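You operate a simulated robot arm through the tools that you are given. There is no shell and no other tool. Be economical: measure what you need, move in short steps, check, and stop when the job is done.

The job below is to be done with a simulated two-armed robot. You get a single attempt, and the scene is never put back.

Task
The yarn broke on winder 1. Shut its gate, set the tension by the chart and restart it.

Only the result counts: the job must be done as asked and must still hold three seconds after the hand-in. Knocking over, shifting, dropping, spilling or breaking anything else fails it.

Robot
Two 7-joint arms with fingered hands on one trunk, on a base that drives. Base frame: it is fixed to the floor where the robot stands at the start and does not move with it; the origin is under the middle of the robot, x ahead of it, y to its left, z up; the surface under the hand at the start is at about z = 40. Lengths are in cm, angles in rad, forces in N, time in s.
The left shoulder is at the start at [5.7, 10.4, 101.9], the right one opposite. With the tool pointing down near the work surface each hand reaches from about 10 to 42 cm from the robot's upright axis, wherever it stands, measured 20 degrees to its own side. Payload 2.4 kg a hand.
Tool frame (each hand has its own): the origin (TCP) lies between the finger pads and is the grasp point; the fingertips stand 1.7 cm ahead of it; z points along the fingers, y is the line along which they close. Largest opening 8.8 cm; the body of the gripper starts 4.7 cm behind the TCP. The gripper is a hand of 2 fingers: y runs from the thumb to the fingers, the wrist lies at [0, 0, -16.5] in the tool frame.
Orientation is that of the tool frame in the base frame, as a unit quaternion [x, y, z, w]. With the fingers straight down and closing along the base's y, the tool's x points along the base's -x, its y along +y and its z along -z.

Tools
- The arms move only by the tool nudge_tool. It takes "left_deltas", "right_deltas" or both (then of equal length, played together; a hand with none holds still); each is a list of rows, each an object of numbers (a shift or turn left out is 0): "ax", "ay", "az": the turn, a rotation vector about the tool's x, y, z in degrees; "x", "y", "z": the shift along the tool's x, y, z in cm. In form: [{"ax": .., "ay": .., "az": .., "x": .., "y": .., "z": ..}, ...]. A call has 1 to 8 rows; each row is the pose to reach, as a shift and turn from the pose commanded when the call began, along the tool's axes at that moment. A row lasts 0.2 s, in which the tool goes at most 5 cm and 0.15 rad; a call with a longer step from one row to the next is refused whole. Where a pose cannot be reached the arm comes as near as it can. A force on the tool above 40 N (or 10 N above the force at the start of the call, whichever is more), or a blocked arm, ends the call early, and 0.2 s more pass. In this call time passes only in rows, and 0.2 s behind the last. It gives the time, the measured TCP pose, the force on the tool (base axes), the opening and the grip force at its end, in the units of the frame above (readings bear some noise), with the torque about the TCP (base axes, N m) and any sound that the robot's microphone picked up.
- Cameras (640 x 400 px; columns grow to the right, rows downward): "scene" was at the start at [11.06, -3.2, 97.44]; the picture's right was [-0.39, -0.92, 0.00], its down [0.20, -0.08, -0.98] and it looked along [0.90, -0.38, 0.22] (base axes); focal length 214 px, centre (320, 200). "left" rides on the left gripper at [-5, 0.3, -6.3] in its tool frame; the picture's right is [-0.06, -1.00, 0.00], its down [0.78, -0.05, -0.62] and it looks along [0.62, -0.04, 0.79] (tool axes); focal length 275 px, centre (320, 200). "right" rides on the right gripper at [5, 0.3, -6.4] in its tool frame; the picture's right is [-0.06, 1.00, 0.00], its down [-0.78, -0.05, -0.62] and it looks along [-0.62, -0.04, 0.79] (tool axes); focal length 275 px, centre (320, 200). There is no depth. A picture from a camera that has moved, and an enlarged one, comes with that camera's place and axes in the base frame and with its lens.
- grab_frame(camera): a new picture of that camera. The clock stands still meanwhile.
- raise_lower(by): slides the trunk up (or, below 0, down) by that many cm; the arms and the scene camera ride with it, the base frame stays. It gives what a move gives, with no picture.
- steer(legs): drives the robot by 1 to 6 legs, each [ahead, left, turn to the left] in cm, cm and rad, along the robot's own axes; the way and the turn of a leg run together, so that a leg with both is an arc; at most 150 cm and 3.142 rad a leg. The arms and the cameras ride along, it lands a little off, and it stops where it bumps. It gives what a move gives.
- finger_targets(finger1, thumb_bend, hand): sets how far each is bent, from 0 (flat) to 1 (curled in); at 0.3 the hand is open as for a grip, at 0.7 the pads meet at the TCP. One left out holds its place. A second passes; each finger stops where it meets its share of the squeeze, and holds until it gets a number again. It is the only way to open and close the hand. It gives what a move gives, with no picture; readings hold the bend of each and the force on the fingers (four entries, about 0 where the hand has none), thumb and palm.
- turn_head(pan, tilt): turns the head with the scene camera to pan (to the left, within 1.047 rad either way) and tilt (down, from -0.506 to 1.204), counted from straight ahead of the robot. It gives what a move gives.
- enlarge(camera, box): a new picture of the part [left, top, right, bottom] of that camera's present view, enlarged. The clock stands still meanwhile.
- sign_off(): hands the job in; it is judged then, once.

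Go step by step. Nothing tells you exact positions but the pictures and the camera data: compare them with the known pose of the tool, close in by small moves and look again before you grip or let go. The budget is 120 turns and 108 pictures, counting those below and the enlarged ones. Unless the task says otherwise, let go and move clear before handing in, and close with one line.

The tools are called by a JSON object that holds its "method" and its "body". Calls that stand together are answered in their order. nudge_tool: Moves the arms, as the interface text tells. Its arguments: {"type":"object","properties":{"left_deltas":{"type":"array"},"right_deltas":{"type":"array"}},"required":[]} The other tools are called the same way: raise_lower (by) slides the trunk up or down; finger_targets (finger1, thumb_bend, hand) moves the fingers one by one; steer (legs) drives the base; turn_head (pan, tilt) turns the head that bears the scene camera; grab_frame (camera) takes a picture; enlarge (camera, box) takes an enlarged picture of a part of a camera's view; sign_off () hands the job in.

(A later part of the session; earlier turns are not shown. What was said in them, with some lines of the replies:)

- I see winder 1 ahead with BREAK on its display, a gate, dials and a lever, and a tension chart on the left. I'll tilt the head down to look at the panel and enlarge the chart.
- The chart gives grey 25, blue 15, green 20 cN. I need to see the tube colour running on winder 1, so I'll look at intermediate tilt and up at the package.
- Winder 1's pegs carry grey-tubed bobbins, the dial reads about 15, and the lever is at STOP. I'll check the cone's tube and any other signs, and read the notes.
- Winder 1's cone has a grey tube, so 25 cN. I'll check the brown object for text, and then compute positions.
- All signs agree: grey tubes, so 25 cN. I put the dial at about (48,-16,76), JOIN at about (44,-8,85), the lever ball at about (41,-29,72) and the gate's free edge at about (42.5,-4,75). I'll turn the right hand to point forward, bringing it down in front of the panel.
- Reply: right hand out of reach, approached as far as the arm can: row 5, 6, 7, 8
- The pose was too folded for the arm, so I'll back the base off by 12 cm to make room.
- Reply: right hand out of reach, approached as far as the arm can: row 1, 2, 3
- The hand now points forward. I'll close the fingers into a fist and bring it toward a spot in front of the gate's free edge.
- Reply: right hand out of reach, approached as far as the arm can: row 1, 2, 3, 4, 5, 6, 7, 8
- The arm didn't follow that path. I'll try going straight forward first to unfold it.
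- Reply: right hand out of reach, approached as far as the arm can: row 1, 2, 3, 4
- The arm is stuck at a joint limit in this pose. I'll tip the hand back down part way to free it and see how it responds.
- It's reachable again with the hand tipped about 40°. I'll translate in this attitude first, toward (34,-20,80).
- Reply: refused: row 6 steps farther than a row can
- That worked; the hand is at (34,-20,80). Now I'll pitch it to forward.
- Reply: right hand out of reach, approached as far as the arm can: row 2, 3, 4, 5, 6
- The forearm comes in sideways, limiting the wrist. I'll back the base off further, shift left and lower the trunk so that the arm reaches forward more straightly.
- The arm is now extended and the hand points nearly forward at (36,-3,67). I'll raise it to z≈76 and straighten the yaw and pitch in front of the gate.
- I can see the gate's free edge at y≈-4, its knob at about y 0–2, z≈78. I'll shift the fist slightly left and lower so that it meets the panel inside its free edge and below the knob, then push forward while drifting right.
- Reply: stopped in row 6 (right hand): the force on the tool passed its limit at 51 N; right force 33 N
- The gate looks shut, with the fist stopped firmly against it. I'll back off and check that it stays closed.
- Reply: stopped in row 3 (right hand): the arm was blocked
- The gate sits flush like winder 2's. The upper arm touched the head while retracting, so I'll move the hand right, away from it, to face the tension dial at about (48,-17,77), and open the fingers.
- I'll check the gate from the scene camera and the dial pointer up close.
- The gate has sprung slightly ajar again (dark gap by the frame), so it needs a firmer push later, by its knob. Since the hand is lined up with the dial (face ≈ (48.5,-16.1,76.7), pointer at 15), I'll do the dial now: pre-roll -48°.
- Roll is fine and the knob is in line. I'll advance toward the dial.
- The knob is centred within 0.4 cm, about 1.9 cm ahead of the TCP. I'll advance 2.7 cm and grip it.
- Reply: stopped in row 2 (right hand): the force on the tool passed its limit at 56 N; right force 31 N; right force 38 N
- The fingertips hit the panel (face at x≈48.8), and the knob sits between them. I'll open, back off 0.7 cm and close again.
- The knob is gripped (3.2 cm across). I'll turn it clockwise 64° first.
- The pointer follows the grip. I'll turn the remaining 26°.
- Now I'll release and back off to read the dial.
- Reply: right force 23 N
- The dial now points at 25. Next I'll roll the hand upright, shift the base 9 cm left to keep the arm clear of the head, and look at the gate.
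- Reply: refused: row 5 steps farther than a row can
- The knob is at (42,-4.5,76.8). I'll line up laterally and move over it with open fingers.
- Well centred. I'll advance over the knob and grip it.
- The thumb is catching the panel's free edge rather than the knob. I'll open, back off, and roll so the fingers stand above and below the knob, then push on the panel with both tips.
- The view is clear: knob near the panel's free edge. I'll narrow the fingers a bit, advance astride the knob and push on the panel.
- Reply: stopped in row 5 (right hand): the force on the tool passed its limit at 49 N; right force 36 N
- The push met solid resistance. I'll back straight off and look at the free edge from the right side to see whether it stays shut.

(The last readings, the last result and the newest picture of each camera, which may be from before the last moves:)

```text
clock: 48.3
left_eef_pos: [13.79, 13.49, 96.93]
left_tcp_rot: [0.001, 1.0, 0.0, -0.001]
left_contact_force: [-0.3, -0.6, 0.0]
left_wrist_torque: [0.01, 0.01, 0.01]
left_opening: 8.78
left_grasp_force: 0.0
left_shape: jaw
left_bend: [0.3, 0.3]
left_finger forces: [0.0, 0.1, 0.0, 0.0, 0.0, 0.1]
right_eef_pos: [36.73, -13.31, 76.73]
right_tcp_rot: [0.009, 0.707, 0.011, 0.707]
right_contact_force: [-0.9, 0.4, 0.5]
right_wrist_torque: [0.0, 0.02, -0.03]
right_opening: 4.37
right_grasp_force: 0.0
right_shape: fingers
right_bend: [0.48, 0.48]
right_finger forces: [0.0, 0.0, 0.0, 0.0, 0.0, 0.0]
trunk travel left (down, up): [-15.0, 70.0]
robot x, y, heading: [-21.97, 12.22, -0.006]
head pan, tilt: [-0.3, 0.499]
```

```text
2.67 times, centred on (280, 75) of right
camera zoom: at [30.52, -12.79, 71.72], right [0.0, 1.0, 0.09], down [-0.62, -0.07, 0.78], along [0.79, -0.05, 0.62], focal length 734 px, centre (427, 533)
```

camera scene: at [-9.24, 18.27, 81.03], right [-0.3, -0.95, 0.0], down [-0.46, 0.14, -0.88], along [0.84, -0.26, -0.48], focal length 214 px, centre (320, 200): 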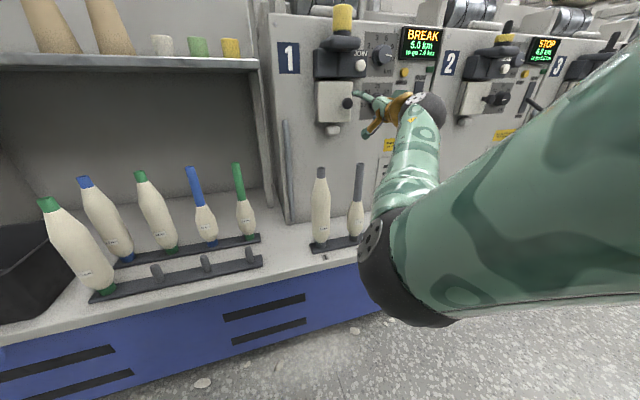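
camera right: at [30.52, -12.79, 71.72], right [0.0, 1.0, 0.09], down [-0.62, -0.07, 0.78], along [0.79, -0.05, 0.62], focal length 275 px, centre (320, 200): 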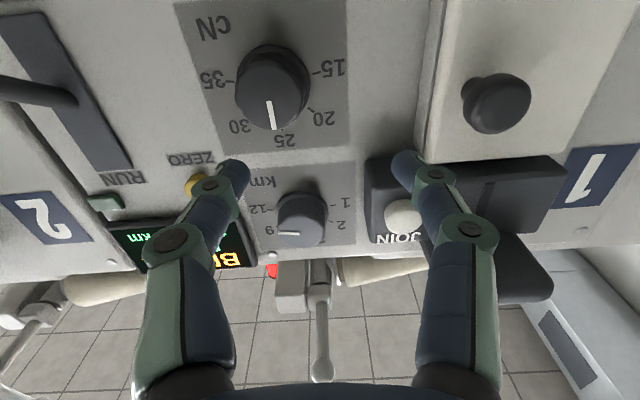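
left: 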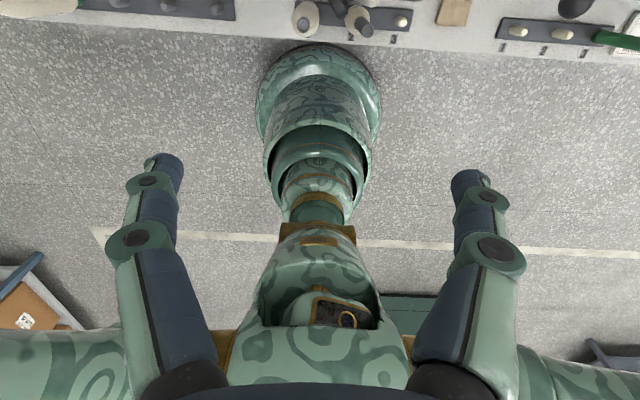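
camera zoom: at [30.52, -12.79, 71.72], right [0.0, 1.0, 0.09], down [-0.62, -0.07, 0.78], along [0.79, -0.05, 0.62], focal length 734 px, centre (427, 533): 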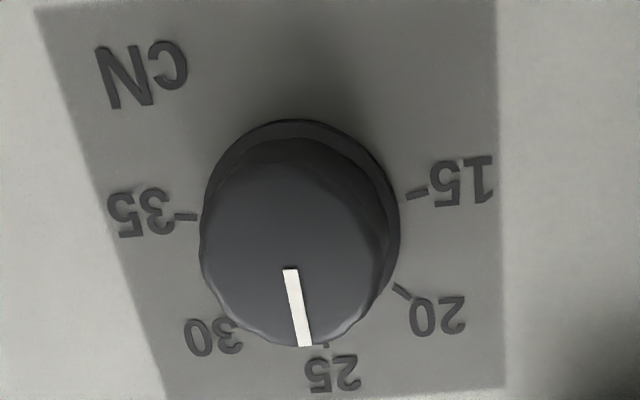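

The dark gap is gone: the gate is now flush on its frame, and the dial reads 25. Next is JOIN, at about (44.5,-8.3,84.9). I'll shift the base, make a fist, roll -45° to clear the overhanging holder and rise in front of it.

{"method": "finger_targets", "body": {"hand": "right", "finger1": 0.7, "thumb_bend": 0.7}}

{"method": "nudge_tool", "body": {"right_deltas": [{"z": -2, "az": -8}, {"z": -4, "az": -16}, {"z": -4, "x": -2, "az": -24}, {"z": -4, "x": -4, "az": -32}, {"z": -4, "x": -6, "az": -40}, {"z": -4, "x": -8, "az": -45}]}}

{"method": "steer", "body": {"legs": [[0, 5, 0]]}}

{"method": "grab_frame", "body": {"camera": "right"}}

{"method": "grab_frame", "body": {"camera": "scene"}}

```text
clock: 49.3
left_eef_pos: [13.72, 13.52, 97.09]
left_tcp_rot: [0.001, 1.0, 0.0, 0.0]
left_contact_force: [0.1, -0.3, 0.6]
left_wrist_torque: [0.0, 0.05, 0.02]
left_opening: 8.79
left_grasp_force: 0.1
left_shape: jaw
left_bend: [0.3, 0.3]
left_finger forces: [0.0, 0.0, 0.0, 0.0, 0.1, 0.0]
right_eef_pos: [36.86, -13.32, 76.59]
right_tcp_rot: [0.009, 0.707, 0.011, 0.707]
right_contact_force: [-0.4, -1.3, 0.0]
right_wrist_torque: [0.02, 0.04, 0.0]
right_opening: 0.0
right_grasp_force: 0.0
right_shape: fingers
right_bend: [0.7, 0.7]
right_finger forces: [0.1, 0.0, 0.1, 0.0, 0.0, 0.0]
trunk travel left (down, up): [-15.0, 70.0]
robot x, y, heading: [-22.5, 12.17, -0.001]
head pan, tilt: [-0.3, 0.499]
```

```text
clock: 50.7
left_eef_pos: [13.86, 13.57, 97.02]
left_tcp_rot: [0.002, 1.0, 0.0, 0.0]
left_contact_force: [0.6, 0.4, -0.1]
left_wrist_torque: [0.03, 0.01, 0.0]
left_opening: 8.78
left_grasp_force: 0.1
left_shape: jaw
left_bend: [0.3, 0.3]
left_finger forces: [0.1, 0.0, 0.0, 0.0, 0.0, 0.0]
right_eef_pos: [32.74, -13.5, 84.38]
right_tcp_rot: [-0.263, 0.657, -0.26, 0.657]
right_contact_force: [-0.4, 0.0, 0.1]
right_wrist_torque: [-0.02, 0.0, 0.03]
right_opening: 0.02
right_grasp_force: 0.0
right_shape: fingers
right_bend: [0.7, 0.7]
right_finger forces: [0.0, 0.1, 0.1, 0.1, 0.0, 0.1]
trunk travel left (down, up): [-15.0, 70.0]
robot x, y, heading: [-21.95, 12.25, 0.002]
head pan, tilt: [-0.3, 0.499]
```

```text
clock: 51.6
left_eef_pos: [13.74, 18.61, 96.99]
left_tcp_rot: [0.001, 1.0, 0.0, 0.0]
left_contact_force: [0.2, 0.6, -0.2]
left_wrist_torque: [0.0, 0.0, 0.0]
left_opening: 8.8
left_grasp_force: 0.0
left_shape: jaw
left_bend: [0.3, 0.3]
left_finger forces: [0.1, 0.0, 0.0, 0.0, 0.1, 0.0]
right_eef_pos: [32.83, -8.57, 84.51]
right_tcp_rot: [-0.262, 0.656, -0.261, 0.658]
right_contact_force: [0.4, 0.2, -0.1]
right_wrist_torque: [0.03, 0.02, 0.07]
right_opening: 0.02
right_grasp_force: 0.0
right_shape: fingers
right_bend: [0.7, 0.7]
right_finger forces: [0.0, 0.1, 0.0, 0.0, 0.0, 0.0]
trunk travel left (down, up): [-15.0, 70.0]
robot x, y, heading: [-21.82, 17.09, -0.0]
head pan, tilt: [-0.3, 0.499]
```

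```text
52 pictures are left
camera right: at [26.51, -11.62, 80.69], right [0.0, 0.77, -0.64], down [-0.62, 0.5, 0.6], along [0.78, 0.4, 0.48], focal length 275 px, centre (320, 200)
```

right: 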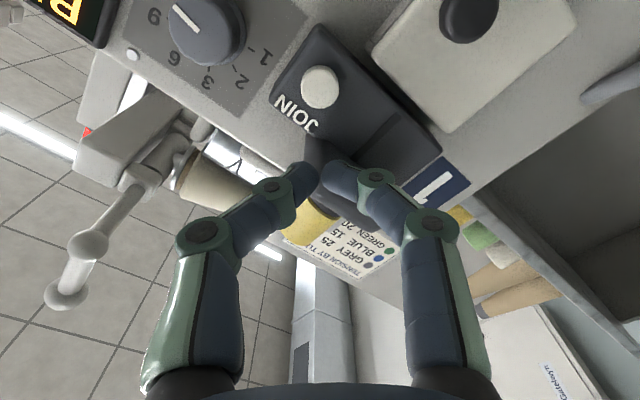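

```text
51 pictures are left
camera scene: at [-9.31, 14.35, 81.03], right [-0.3, -0.95, 0.0], down [-0.46, 0.14, -0.88], along [0.84, -0.26, -0.48], focal length 214 px, centre (320, 200)
```

scene: 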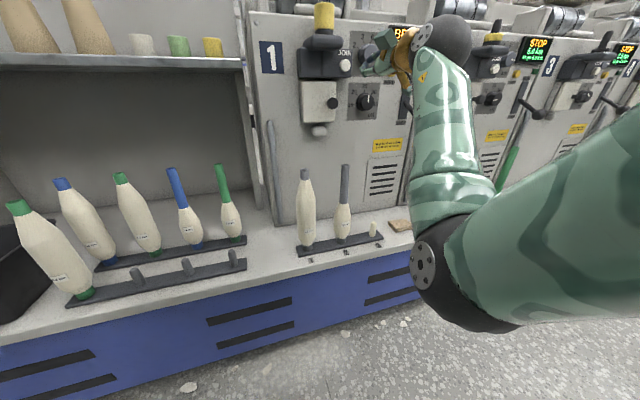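

JOIN projects at (44.5,-8.25,84.75), nearly on the tool axis. I'll advance to just short of it, then press.

{"method": "nudge_tool", "body": {"right_deltas": [{"x": -0.35, "z": 3}, {"x": -0.35, "z": 6}, {"x": -0.35, "z": 8.5}]}}

{"method": "grab_frame", "body": {"camera": "right"}}

{"method": "enlarge", "body": {"camera": "scene", "box": [270, 0, 430, 130]}}

```text
clock: 52.4
left_eef_pos: [13.76, 18.44, 96.97]
left_tcp_rot: [0.002, 1.0, 0.0, 0.0]
left_contact_force: [-0.7, -0.5, -0.7]
left_wrist_torque: [0.02, 0.0, -0.01]
left_opening: 8.79
left_grasp_force: 0.1
left_shape: jaw
left_bend: [0.3, 0.3]
left_finger forces: [0.1, 0.1, 0.0, 0.1, 0.1, 0.0]
right_eef_pos: [41.43, -8.14, 84.72]
right_tcp_rot: [-0.263, 0.657, -0.26, 0.657]
right_contact_force: [-0.3, 0.1, 0.3]
right_wrist_torque: [-0.02, 0.02, -0.04]
right_opening: 0.0
right_grasp_force: 0.0
right_shape: fingers
right_bend: [0.7, 0.7]
right_finger forces: [0.0, 0.1, 0.0, 0.0, 0.0, 0.1]
trunk travel left (down, up): [-15.0, 70.0]
robot x, y, heading: [-21.79, 16.91, -0.004]
head pan, tilt: [-0.3, 0.499]
```

```text
50 pictures are left
camera right: at [35.09, -11.3, 80.93], right [0.0, 0.77, -0.64], down [-0.62, 0.5, 0.6], along [0.78, 0.4, 0.48], focal length 275 px, centre (320, 200)
```

right: 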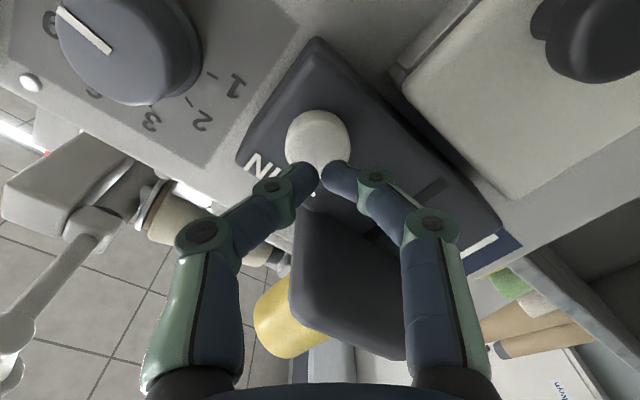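

```text
3.08 times, centred on (350, 65) of scene
camera zoom: at [-9.31, 14.36, 81.03], right [-0.3, -0.95, 0.0], down [-0.46, 0.14, -0.88], along [0.84, -0.26, -0.48], focal length 660 px, centre (228, 615)
```

zoom: 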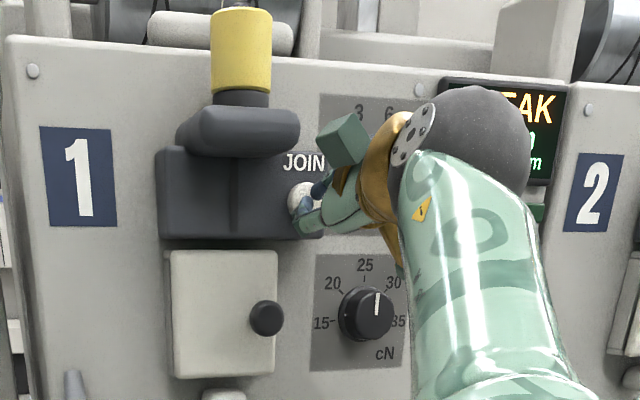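

Aligned; the button face is about 2.4 cm beyond the fingertips. Pressing gently.

{"method": "nudge_tool", "body": {"right_deltas": [{"z": 1.5}, {"z": 2.2}, {"z": 2.7}, {"z": 3.2}, {"z": 3.6}, {"z": 4}]}}

{"method": "grab_frame", "body": {"camera": "right"}}

```text
clock: 53.2
left_eef_pos: [13.29, 18.49, 96.98]
left_tcp_rot: [0.001, 1.0, -0.001, 0.002]
left_contact_force: [-0.5, -0.3, 0.2]
left_wrist_torque: [0.0, 0.0, -0.04]
left_opening: 8.77
left_grasp_force: 0.1
left_shape: jaw
left_bend: [0.3, 0.3]
left_finger forces: [0.0, 0.1, 0.0, 0.1, 0.0, 0.1]
right_eef_pos: [43.37, -8.39, 85.09]
right_tcp_rot: [-0.259, 0.655, -0.264, 0.659]
right_contact_force: [-31.7, 3.1, 0.5]
right_wrist_torque: [0.02, 0.04, 0.04]
right_opening: 0.0
right_grasp_force: 17.6
right_shape: fingers
right_bend: [0.76, 0.74]
right_finger forces: [17.9, 0.1, 0.0, 0.1, 17.5, 0.0]
trunk travel left (down, up): [-15.0, 70.0]
robot x, y, heading: [-22.23, 17.33, 0.003]
head pan, tilt: [-0.3, 0.499]
heard: click
stopped in row 4 (right hand): the force on the tool passed its limit at 45 N (the readings are from after the stop); the commanded pose is now the measured one
```

```text
48 pictures are left
camera right: at [37.07, -11.54, 81.24], right [0.01, 0.77, -0.64], down [-0.62, 0.51, 0.6], along [0.78, 0.39, 0.48], focal length 275 px, centre (320, 200)
```

right: 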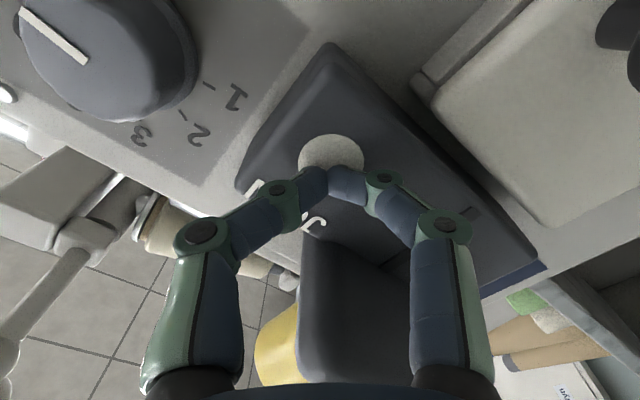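

A click was heard, so JOIN is pressed. I'll back straight off, then move the base back right and look at the display and the lever.

{"method": "nudge_tool", "body": {"right_deltas": [{"z": -3}, {"z": -6}, {"z": -9}, {"z": -11}]}}

{"method": "steer", "body": {"legs": [[0, -10, 0]]}}

{"method": "grab_frame", "body": {"camera": "scene"}}

{"method": "enlarge", "body": {"camera": "scene", "box": [240, 0, 480, 150]}}

{"method": "grab_frame", "body": {"camera": "right"}}

```text
clock: 54.2
left_eef_pos: [13.62, 18.4, 96.97]
left_tcp_rot: [0.002, 1.0, 0.0, 0.001]
left_contact_force: [-0.1, -0.3, -0.6]
left_wrist_torque: [0.01, -0.02, 0.01]
left_opening: 8.77
left_grasp_force: 0.1
left_shape: jaw
left_bend: [0.3, 0.3]
left_finger forces: [0.1, 0.0, 0.0, 0.1, 0.0, 0.0]
right_eef_pos: [32.75, -8.28, 84.83]
right_tcp_rot: [-0.261, 0.656, -0.261, 0.658]
right_contact_force: [0.2, 0.3, -0.1]
right_wrist_torque: [0.03, -0.02, -0.01]
right_opening: 0.0
right_grasp_force: 0.1
right_shape: fingers
right_bend: [0.7, 0.7]
right_finger forces: [0.0, 0.1, 0.1, 0.1, 0.0, 0.0]
trunk travel left (down, up): [-15.0, 70.0]
robot x, y, heading: [-22.08, 16.97, -0.004]
head pan, tilt: [-0.3, 0.499]
```

```text
clock: 55.4
left_eef_pos: [13.64, 8.38, 97.03]
left_tcp_rot: [0.001, 1.0, 0.0, 0.0]
left_contact_force: [0.0, 0.1, -0.3]
left_wrist_torque: [0.03, -0.02, 0.0]
left_opening: 8.78
left_grasp_force: 0.1
left_shape: jaw
left_bend: [0.3, 0.3]
left_finger forces: [0.0, 0.0, 0.0, 0.1, 0.1, 0.0]
right_eef_pos: [32.69, -18.38, 84.79]
right_tcp_rot: [-0.262, 0.656, -0.262, 0.657]
right_contact_force: [-0.3, -0.5, 0.0]
right_wrist_torque: [0.01, -0.01, 0.05]
right_opening: 0.0
right_grasp_force: 0.1
right_shape: fingers
right_bend: [0.7, 0.7]
right_finger forces: [0.0, 0.1, 0.0, 0.0, 0.0, 0.1]
trunk travel left (down, up): [-15.0, 70.0]
robot x, y, heading: [-22.12, 6.89, 0.006]
head pan, tilt: [-0.3, 0.499]
```

```text
47 pictures are left
camera scene: at [-9.4, 4.27, 81.03], right [-0.3, -0.95, 0.0], down [-0.46, 0.14, -0.88], along [0.84, -0.26, -0.48], focal length 214 px, centre (320, 200)
```

scene: 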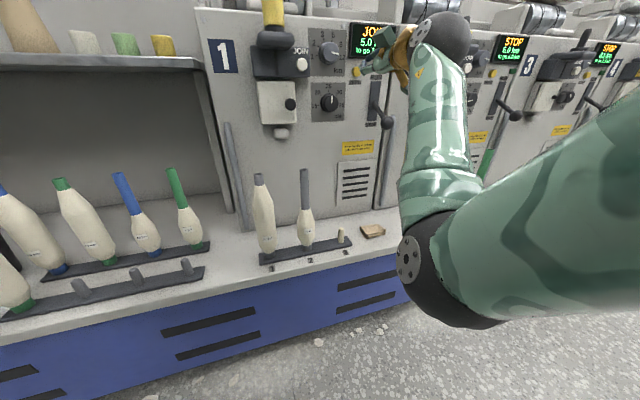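

```text
2.67 times, centred on (360, 75) of scene
camera zoom: at [-9.4, 4.27, 81.03], right [-0.3, -0.95, 0.0], down [-0.46, 0.14, -0.88], along [0.84, -0.26, -0.48], focal length 572 px, centre (213, 533)
```

zoom: 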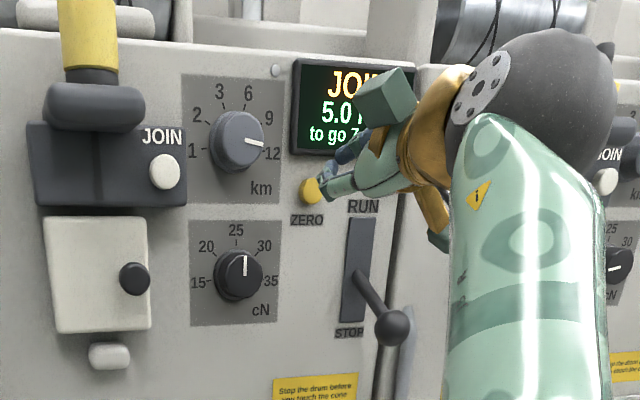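

```text
45 pictures are left
camera right: at [26.48, -21.5, 80.97], right [0.0, 0.77, -0.64], down [-0.62, 0.5, 0.6], along [0.78, 0.4, 0.48], focal length 275 px, centre (320, 200)
```

right: 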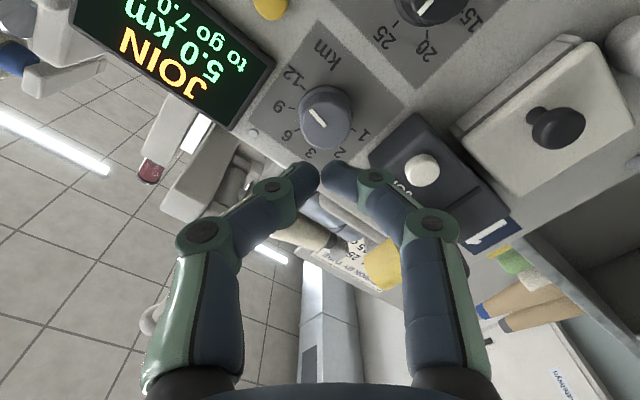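

Display now says JOIN. The gate edge shows a dark strip again from this angle; let me enlarge it.

{"method": "enlarge", "body": {"camera": "right", "box": [430, 20, 640, 160]}}

{"method": "enlarge", "body": {"camera": "scene", "box": [240, 60, 340, 150]}}

```text
2.86 times, centred on (535, 90) of right
camera zoom: at [26.48, -21.5, 80.97], right [0.0, 0.77, -0.64], down [-0.62, 0.5, 0.6], along [0.78, 0.4, 0.48], focal length 786 px, centre (-294, 514)
```

zoom: 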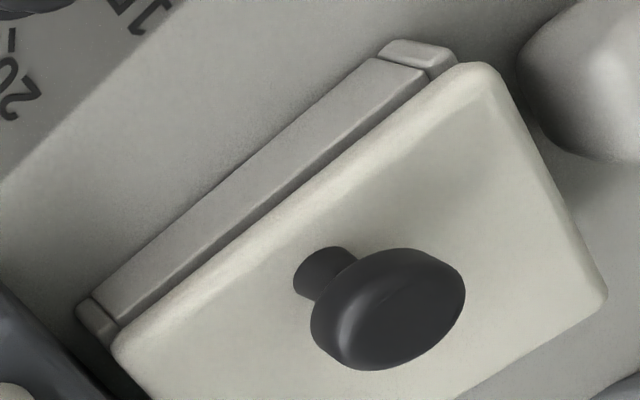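

```text
4.44 times, centred on (290, 105) of scene
camera zoom: at [-9.4, 4.27, 81.03], right [-0.3, -0.95, 0.0], down [-0.46, 0.14, -0.88], along [0.84, -0.26, -0.48], focal length 953 px, centre (453, 622)
```

zoom: 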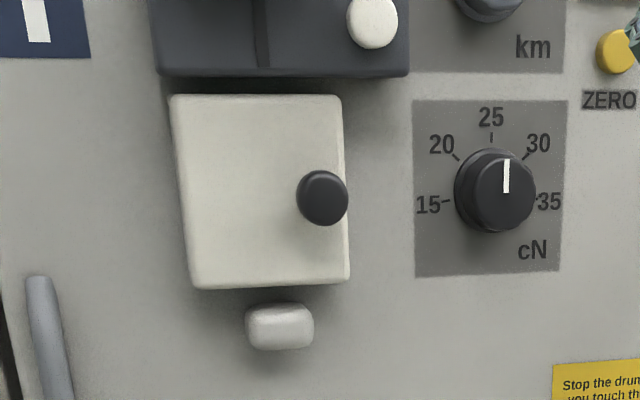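

The gate is flush and closed. Now the lever: ball at about (41,-29.4,71.9), pivot near z≈76, RUN upward. I'll move the base right, roll the hand level, open the fingers and line up with the ball.

{"method": "steer", "body": {"legs": [[0, -9, 0]]}}

{"method": "nudge_tool", "body": {"right_deltas": [{"az": 8}, {"az": 16}, {"az": 24}, {"az": 32}, {"az": 40}, {"az": 43}]}}

{"method": "finger_targets", "body": {"hand": "right", "finger1": 0.38, "thumb_bend": 0.38}}

{"method": "nudge_tool", "body": {"right_deltas": [{"x": 4}, {"x": 8}, {"x": 12}]}}

{"method": "grab_frame", "body": {"camera": "right"}}

{"method": "grab_frame", "body": {"camera": "scene"}}

```text
clock: 56.5
left_eef_pos: [13.69, -0.55, 96.95]
left_tcp_rot: [0.002, 1.0, 0.0, 0.0]
left_contact_force: [0.9, -0.3, 0.3]
left_wrist_torque: [0.02, 0.01, -0.02]
left_opening: 8.79
left_grasp_force: 0.0
left_shape: jaw
left_bend: [0.3, 0.3]
left_finger forces: [0.0, 0.1, 0.0, 0.1, 0.0, 0.1]
right_eef_pos: [32.7, -27.43, 84.82]
right_tcp_rot: [-0.261, 0.656, -0.262, 0.658]
right_contact_force: [-0.2, 0.0, 0.0]
right_wrist_torque: [0.02, 0.03, 0.03]
right_opening: 0.0
right_grasp_force: 0.0
right_shape: fingers
right_bend: [0.7, 0.7]
right_finger forces: [0.0, 0.0, 0.0, 0.0, 0.0, 0.1]
trunk travel left (down, up): [-15.0, 70.0]
robot x, y, heading: [-22.23, -1.97, -0.005]
head pan, tilt: [-0.3, 0.499]
```

```text
clock: 57.9
left_eef_pos: [13.56, -0.61, 97.03]
left_tcp_rot: [0.001, 1.0, 0.0, 0.0]
left_contact_force: [-0.5, -0.4, 1.1]
left_wrist_torque: [0.01, 0.01, -0.03]
left_opening: 8.79
left_grasp_force: 0.1
left_shape: jaw
left_bend: [0.3, 0.3]
left_finger forces: [0.0, 0.0, 0.1, 0.0, 0.1, 0.1]
right_eef_pos: [32.67, -27.29, 84.69]
right_tcp_rot: [-0.002, 0.707, -0.002, 0.708]
right_contact_force: [0.0, -0.6, -0.3]
right_wrist_torque: [-0.01, 0.01, -0.04]
right_opening: 0.02
right_grasp_force: 0.1
right_shape: fingers
right_bend: [0.7, 0.7]
right_finger forces: [0.0, 0.0, 0.0, 0.0, 0.0, 0.0]
trunk travel left (down, up): [-15.0, 70.0]
robot x, y, heading: [-22.31, -1.83, -0.006]
head pan, tilt: [-0.3, 0.499]
```

```text
clock: 58.9
left_eef_pos: [13.66, -0.64, 97.02]
left_tcp_rot: [0.002, 1.0, 0.0, 0.0]
left_contact_force: [-0.6, -0.3, 1.2]
left_wrist_torque: [-0.01, -0.02, -0.01]
left_opening: 8.8
left_grasp_force: 0.1
left_shape: jaw
left_bend: [0.3, 0.3]
left_finger forces: [0.1, 0.0, 0.1, 0.0, 0.0, 0.0]
right_eef_pos: [32.62, -27.27, 84.85]
right_tcp_rot: [-0.003, 0.707, -0.002, 0.708]
right_contact_force: [-0.5, -0.9, -0.3]
right_wrist_torque: [0.0, 0.02, 0.02]
right_opening: 6.6
right_grasp_force: 0.2
right_shape: fingers
right_bend: [0.38, 0.38]
right_finger forces: [0.0, 0.0, 0.0, 0.0, 0.0, 0.1]
trunk travel left (down, up): [-15.0, 70.0]
robot x, y, heading: [-21.97, -1.9, -0.004]
head pan, tilt: [-0.3, 0.499]
```

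```text
clock: 59.6
left_eef_pos: [13.61, -0.49, 96.91]
left_tcp_rot: [0.002, 1.0, 0.0, 0.0]
left_contact_force: [-0.1, -0.2, 0.1]
left_wrist_torque: [0.0, 0.0, -0.01]
left_opening: 8.8
left_grasp_force: 0.1
left_shape: jaw
left_bend: [0.3, 0.3]
left_finger forces: [0.1, 0.0, 0.0, 0.1, 0.1, 0.0]
right_eef_pos: [32.62, -27.46, 72.9]
right_tcp_rot: [-0.002, 0.707, -0.002, 0.708]
right_contact_force: [0.0, -0.4, -0.5]
right_wrist_torque: [0.03, -0.01, -0.03]
right_opening: 6.57
right_grasp_force: 0.1
right_shape: fingers
right_bend: [0.38, 0.38]
right_finger forces: [0.0, 0.1, 0.0, 0.0, 0.0, 0.0]
trunk travel left (down, up): [-15.0, 70.0]
robot x, y, heading: [-22.33, -1.8, 0.0]
head pan, tilt: [-0.3, 0.499]
```

```text
42 pictures are left
camera right: at [26.47, -26.99, 67.77], right [0.0, 1.0, 0.06], down [-0.62, -0.04, 0.78], along [0.78, -0.04, 0.62], focal length 275 px, centre (320, 200)
```

right: 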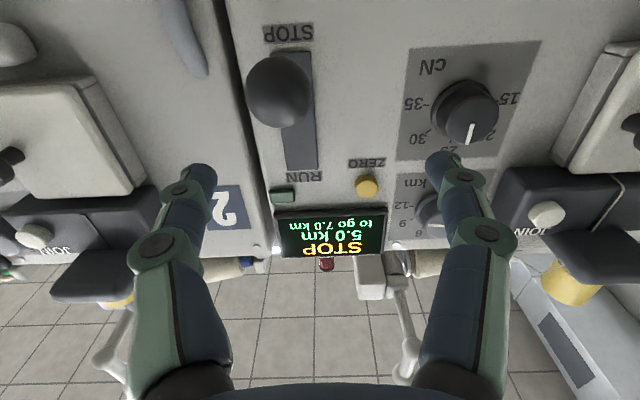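

```text
41 pictures are left
camera scene: at [-9.43, -4.67, 81.03], right [-0.3, -0.95, 0.0], down [-0.46, 0.14, -0.88], along [0.84, -0.26, -0.48], focal length 214 px, centre (320, 200)
```

scene: 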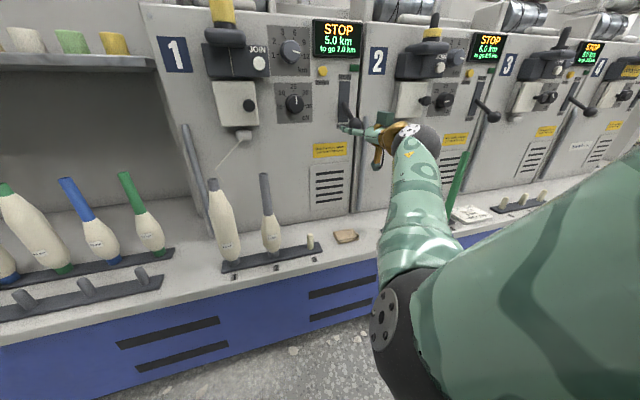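

The join succeeded: the display shows STOP, with the yarn running up to the guide. The ball centre is at (41,-29.5,72). I'll move in around it and grip.

{"method": "nudge_tool", "body": {"right_deltas": [{"y": -2.05, "x": 0.9}, {"y": -2.05, "x": 0.9, "z": 3}, {"y": -2.05, "x": 0.9, "z": 5.5}]}}

{"method": "grab_frame", "body": {"camera": "right"}}

```text
clock: 60.5
left_eef_pos: [13.62, -0.53, 97.03]
left_tcp_rot: [0.001, 1.0, 0.001, 0.0]
left_contact_force: [-0.9, 0.1, -0.2]
left_wrist_torque: [-0.02, 0.03, -0.01]
left_opening: 8.79
left_grasp_force: 0.0
left_shape: jaw
left_bend: [0.3, 0.3]
left_finger forces: [0.0, 0.0, 0.0, 0.0, 0.0, 0.0]
right_eef_pos: [38.25, -29.56, 71.77]
right_tcp_rot: [-0.002, 0.707, -0.004, 0.708]
right_contact_force: [-0.1, 0.2, -0.4]
right_wrist_torque: [0.02, 0.02, 0.01]
right_opening: 6.6
right_grasp_force: 0.1
right_shape: fingers
right_bend: [0.38, 0.38]
right_finger forces: [0.1, 0.1, 0.1, 0.0, 0.1, 0.0]
trunk travel left (down, up): [-15.0, 70.0]
robot x, y, heading: [-22.04, -2.08, -0.001]
head pan, tilt: [-0.3, 0.499]
```

```text
40 pictures are left
camera right: at [31.93, -29.18, 66.89], right [0.0, 1.0, 0.05], down [-0.62, -0.04, 0.78], along [0.78, -0.04, 0.62], focal length 275 px, centre (320, 200)
```

right: 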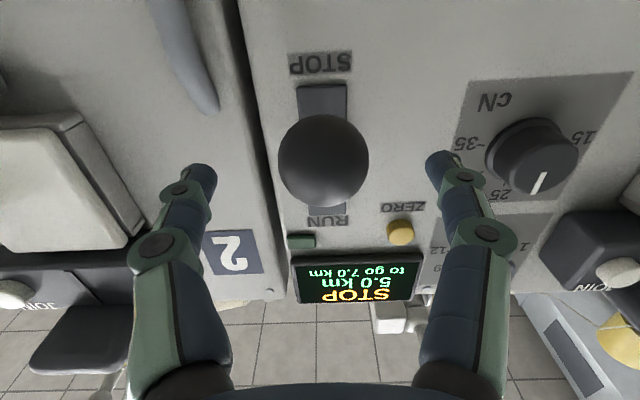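

Centred, with the ball centre about 2.3 cm ahead. I'll advance and grip.

{"method": "nudge_tool", "body": {"right_deltas": [{"z": 1.3}, {"z": 2.5}]}}

{"method": "finger_targets", "body": {"hand": "right", "finger1": 0.7, "thumb_bend": 0.7}}

{"method": "grab_frame", "body": {"camera": "right"}}

```text
clock: 61.0
left_eef_pos: [13.69, -0.53, 97.0]
left_tcp_rot: [0.002, 1.0, -0.001, -0.001]
left_contact_force: [0.3, 0.4, 0.5]
left_wrist_torque: [0.02, -0.01, 0.0]
left_opening: 8.78
left_grasp_force: 0.0
left_shape: jaw
left_bend: [0.3, 0.3]
left_finger forces: [0.1, 0.0, 0.0, 0.0, 0.0, 0.0]
right_eef_pos: [40.7, -29.77, 71.93]
right_tcp_rot: [-0.003, 0.707, -0.002, 0.708]
right_contact_force: [0.0, 0.3, -0.9]
right_wrist_torque: [0.02, 0.0, 0.0]
right_opening: 6.57
right_grasp_force: 0.0
right_shape: fingers
right_bend: [0.38, 0.38]
right_finger forces: [0.0, 0.0, 0.1, 0.0, 0.1, 0.0]
trunk travel left (down, up): [-15.0, 70.0]
robot x, y, heading: [-21.83, -1.9, -0.002]
head pan, tilt: [-0.3, 0.499]
```

```text
clock: 62.0
left_eef_pos: [13.74, -0.59, 96.88]
left_tcp_rot: [0.002, 1.0, 0.001, 0.0]
left_contact_force: [0.1, -1.0, 0.1]
left_wrist_torque: [-0.01, -0.02, 0.01]
left_opening: 8.78
left_grasp_force: 0.1
left_shape: jaw
left_bend: [0.3, 0.3]
left_finger forces: [0.0, 0.0, 0.0, 0.0, 0.0, 0.0]
right_eef_pos: [40.72, -29.57, 71.88]
right_tcp_rot: [-0.002, 0.707, -0.002, 0.708]
right_contact_force: [3.5, -2.8, 1.5]
right_wrist_torque: [-0.03, -0.02, 0.03]
right_opening: 1.56
right_grasp_force: 5.4
right_shape: fingers
right_bend: [0.61, 0.65]
right_finger forces: [4.3, 0.0, 0.1, 0.1, 6.5, 0.0]
trunk travel left (down, up): [-15.0, 70.0]
robot x, y, heading: [-22.07, -1.66, -0.001]
head pan, tilt: [-0.3, 0.499]
```

```text
39 pictures are left
camera right: at [34.45, -29.28, 66.97], right [0.0, 1.0, 0.06], down [-0.62, -0.04, 0.78], along [0.78, -0.04, 0.62], focal length 275 px, centre (320, 200)
```

right: 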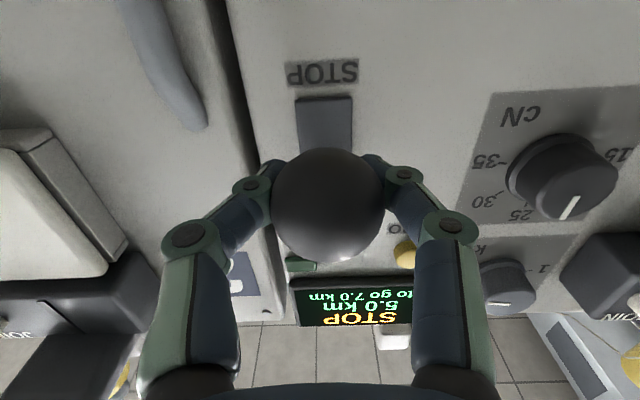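

The ball is caged between the fingers. I'll lift it along its arc toward RUN.

{"method": "nudge_tool", "body": {"right_deltas": [{"x": -1.5, "z": -0.5}, {"x": -3, "z": -0.8}, {"x": -4.5, "z": -0.9}, {"x": -6, "z": -0.7}, {"x": -7.5, "z": -0.3}, {"x": -8.8, "z": 0.2}]}}

{"method": "grab_frame", "body": {"camera": "right"}}

{"method": "grab_frame", "body": {"camera": "scene"}}

```text
clock: 63.5
left_eef_pos: [13.7, -0.53, 97.0]
left_tcp_rot: [0.002, 1.0, 0.0, -0.001]
left_contact_force: [1.0, 0.7, 0.2]
left_wrist_torque: [0.02, -0.03, -0.02]
left_opening: 8.82
left_grasp_force: 0.0
left_shape: jaw
left_bend: [0.3, 0.3]
left_finger forces: [0.1, 0.0, 0.0, 0.1, 0.1, 0.0]
right_eef_pos: [41.02, -29.65, 80.64]
right_tcp_rot: [-0.002, 0.706, -0.003, 0.708]
right_contact_force: [1.3, -2.0, -3.2]
right_wrist_torque: [-0.01, 0.01, 0.07]
right_opening: 0.8
right_grasp_force: 3.1
right_shape: fingers
right_bend: [0.66, 0.67]
right_finger forces: [2.4, 0.0, 0.0, 0.0, 4.2, 0.0]
trunk travel left (down, up): [-15.0, 70.0]
robot x, y, heading: [-21.71, -1.67, -0.006]
head pan, tilt: [-0.3, 0.499]
```

```text
38 pictures are left
camera right: at [34.71, -29.24, 75.66], right [0.0, 1.0, 0.06], down [-0.62, -0.04, 0.78], along [0.78, -0.04, 0.62], focal length 275 px, centre (320, 200)
```

right: 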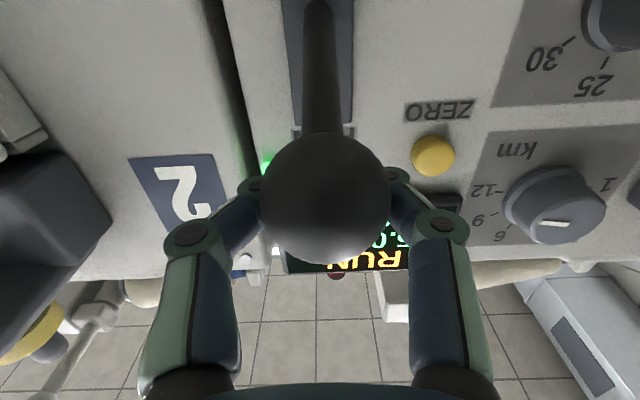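

```text
37 pictures are left
camera scene: at [-9.39, -4.7, 81.02], right [-0.3, -0.95, 0.0], down [-0.46, 0.14, -0.88], along [0.84, -0.26, -0.48], focal length 214 px, centre (320, 200)
```

scene: 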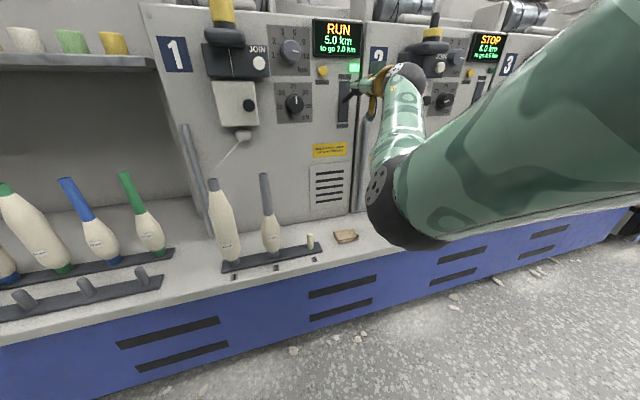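

The display shows RUN and the green lamp is lit. I'll release wide and retreat straight back.

{"method": "finger_targets", "body": {"hand": "right", "finger1": 0.35, "thumb_bend": 0.35}}

{"method": "nudge_tool", "body": {"right_deltas": [{"z": -2.5}, {"z": -5}, {"z": -8}, {"z": -10}]}}

{"method": "grab_frame", "body": {"camera": "right"}}

{"method": "enlarge", "body": {"camera": "scene", "box": [140, 0, 400, 170]}}

```text
clock: 64.5
left_eef_pos: [13.64, -0.53, 96.95]
left_tcp_rot: [0.002, 1.0, -0.001, 0.0]
left_contact_force: [0.6, 0.3, -0.1]
left_wrist_torque: [0.01, -0.03, 0.01]
left_opening: 8.77
left_grasp_force: 0.1
left_shape: jaw
left_bend: [0.3, 0.3]
left_finger forces: [0.0, 0.0, 0.0, 0.0, 0.1, 0.0]
right_eef_pos: [40.94, -29.59, 80.49]
right_tcp_rot: [-0.001, 0.707, -0.004, 0.708]
right_contact_force: [-0.3, 0.9, 1.2]
right_wrist_torque: [0.0, 0.01, -0.01]
right_opening: 7.24
right_grasp_force: 0.1
right_shape: fingers
right_bend: [0.35, 0.35]
right_finger forces: [0.1, 0.1, 0.1, 0.0, 0.1, 0.0]
trunk travel left (down, up): [-15.0, 70.0]
robot x, y, heading: [-22.19, -1.91, -0.003]
head pan, tilt: [-0.3, 0.499]
```

```text
clock: 65.5
left_eef_pos: [13.68, -0.54, 96.93]
left_tcp_rot: [0.002, 1.0, 0.0, 0.0]
left_contact_force: [-0.5, 0.4, -0.9]
left_wrist_torque: [-0.02, 0.0, 0.02]
left_opening: 8.81
left_grasp_force: 0.0
left_shape: jaw
left_bend: [0.3, 0.3]
left_finger forces: [0.1, 0.0, 0.0, 0.0, 0.1, 0.1]
right_eef_pos: [30.81, -29.58, 80.6]
right_tcp_rot: [-0.002, 0.706, -0.003, 0.708]
right_contact_force: [-0.5, 0.3, 1.0]
right_wrist_torque: [0.01, 0.0, 0.01]
right_opening: 7.26
right_grasp_force: 0.0
right_shape: fingers
right_bend: [0.35, 0.35]
right_finger forces: [0.0, 0.0, 0.1, 0.1, 0.0, 0.1]
trunk travel left (down, up): [-15.0, 70.0]
robot x, y, heading: [-21.78, -1.93, -0.005]
head pan, tilt: [-0.3, 0.499]
```

```text
36 pictures are left
camera right: at [24.54, -29.16, 75.64], right [0.0, 1.0, 0.06], down [-0.62, -0.04, 0.78], along [0.78, -0.04, 0.62], focal length 275 px, centre (320, 200)
```

right: 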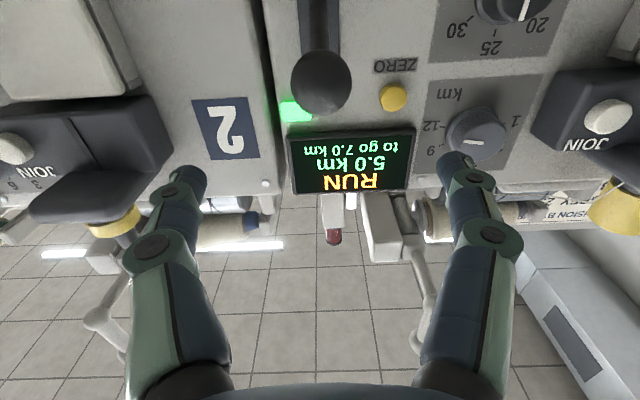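

```text
2.35 times, centred on (270, 85) of scene
camera zoom: at [-9.42, -4.68, 81.03], right [-0.3, -0.95, 0.0], down [-0.46, 0.14, -0.88], along [0.84, -0.26, -0.48], focal length 505 px, centre (438, 471)
```

zoom: 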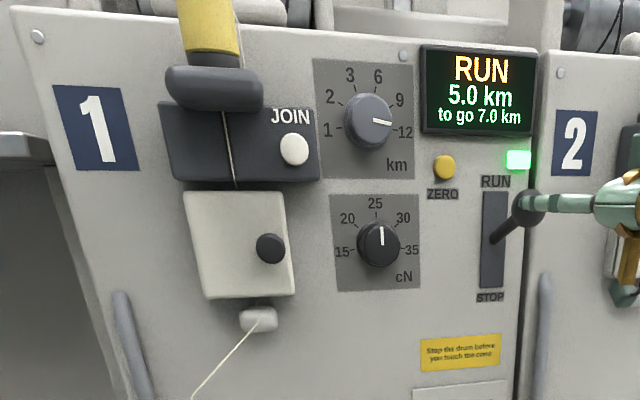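

Winder 1 is running: lever up, green lamp lit, gate shut, dial at 25. I'll move clear a bit more and confirm that it holds.

{"method": "nudge_tool", "body": {"right_deltas": [{"z": -0.5}, {"z": -1}, {"z": -1}, {"z": -1}, {"z": -1}, {"z": -1}, {"z": -1}, {"z": -1}]}}

{"method": "steer", "body": {"legs": [[-8, 0, 0]]}}

{"method": "enlarge", "body": {"camera": "scene", "box": [140, 0, 400, 170]}}

```text
clock: 67.2
left_eef_pos: [13.7, -0.5, 96.98]
left_tcp_rot: [0.002, 1.0, 0.0, 0.0]
left_contact_force: [1.2, -0.4, 0.0]
left_wrist_torque: [-0.03, 0.04, 0.03]
left_opening: 8.76
left_grasp_force: 0.1
left_shape: jaw
left_bend: [0.3, 0.3]
left_finger forces: [0.0, 0.0, 0.1, 0.0, 0.0, 0.1]
right_eef_pos: [29.82, -29.56, 80.57]
right_tcp_rot: [-0.002, 0.706, -0.004, 0.708]
right_contact_force: [-0.6, -0.2, 0.1]
right_wrist_torque: [0.04, -0.01, 0.01]
right_opening: 7.26
right_grasp_force: 0.0
right_shape: fingers
right_bend: [0.35, 0.35]
right_finger forces: [0.1, 0.0, 0.0, 0.0, 0.0, 0.0]
trunk travel left (down, up): [-15.0, 70.0]
robot x, y, heading: [-21.94, -1.96, -0.002]
head pan, tilt: [-0.3, 0.499]
```

```text
clock: 68.3
left_eef_pos: [5.76, -0.53, 97.02]
left_tcp_rot: [0.002, 1.0, -0.001, 0.0]
left_contact_force: [0.2, -0.2, -0.1]
left_wrist_torque: [-0.02, 0.0, -0.02]
left_opening: 8.8
left_grasp_force: 0.1
left_shape: jaw
left_bend: [0.3, 0.3]
left_finger forces: [0.0, 0.0, 0.0, 0.0, 0.0, 0.0]
right_eef_pos: [22.03, -29.48, 80.53]
right_tcp_rot: [-0.002, 0.707, -0.003, 0.708]
right_contact_force: [0.2, 0.6, 0.5]
right_wrist_torque: [0.01, -0.01, 0.04]
right_opening: 7.27
right_grasp_force: 0.1
right_shape: fingers
right_bend: [0.35, 0.35]
right_finger forces: [0.0, 0.0, 0.1, 0.0, 0.1, 0.1]
trunk travel left (down, up): [-15.0, 70.0]
robot x, y, heading: [-30.17, -2.12, -0.005]
head pan, tilt: [-0.3, 0.499]
```

```text
2.35 times, centred on (270, 85) of scene
camera zoom: at [-17.23, -4.65, 81.02], right [-0.3, -0.95, 0.0], down [-0.46, 0.14, -0.88], along [0.84, -0.26, -0.48], focal length 505 px, centre (438, 471)
```

zoom: 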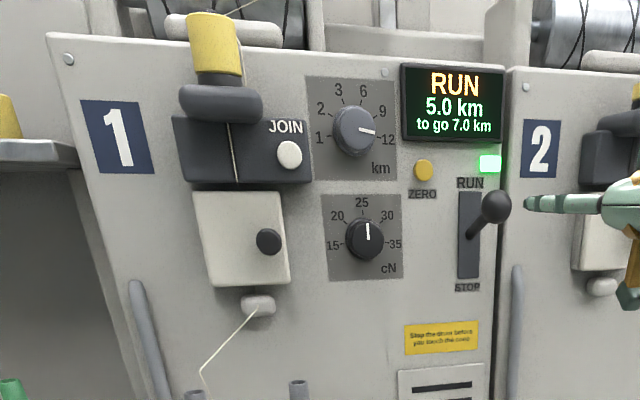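

The display still shows RUN several seconds on, with the gate shut, the dial at 25 cN and the hands clear, so I'm handing in.

{"method": "sign_off", "body": {}}

```text
The job is handed in.
```

Winder 1 is running again: its gate is shut, the tension is at 25 cN (the chart's value for its grey tubes), the yarn is joined and the lever is at RUN.
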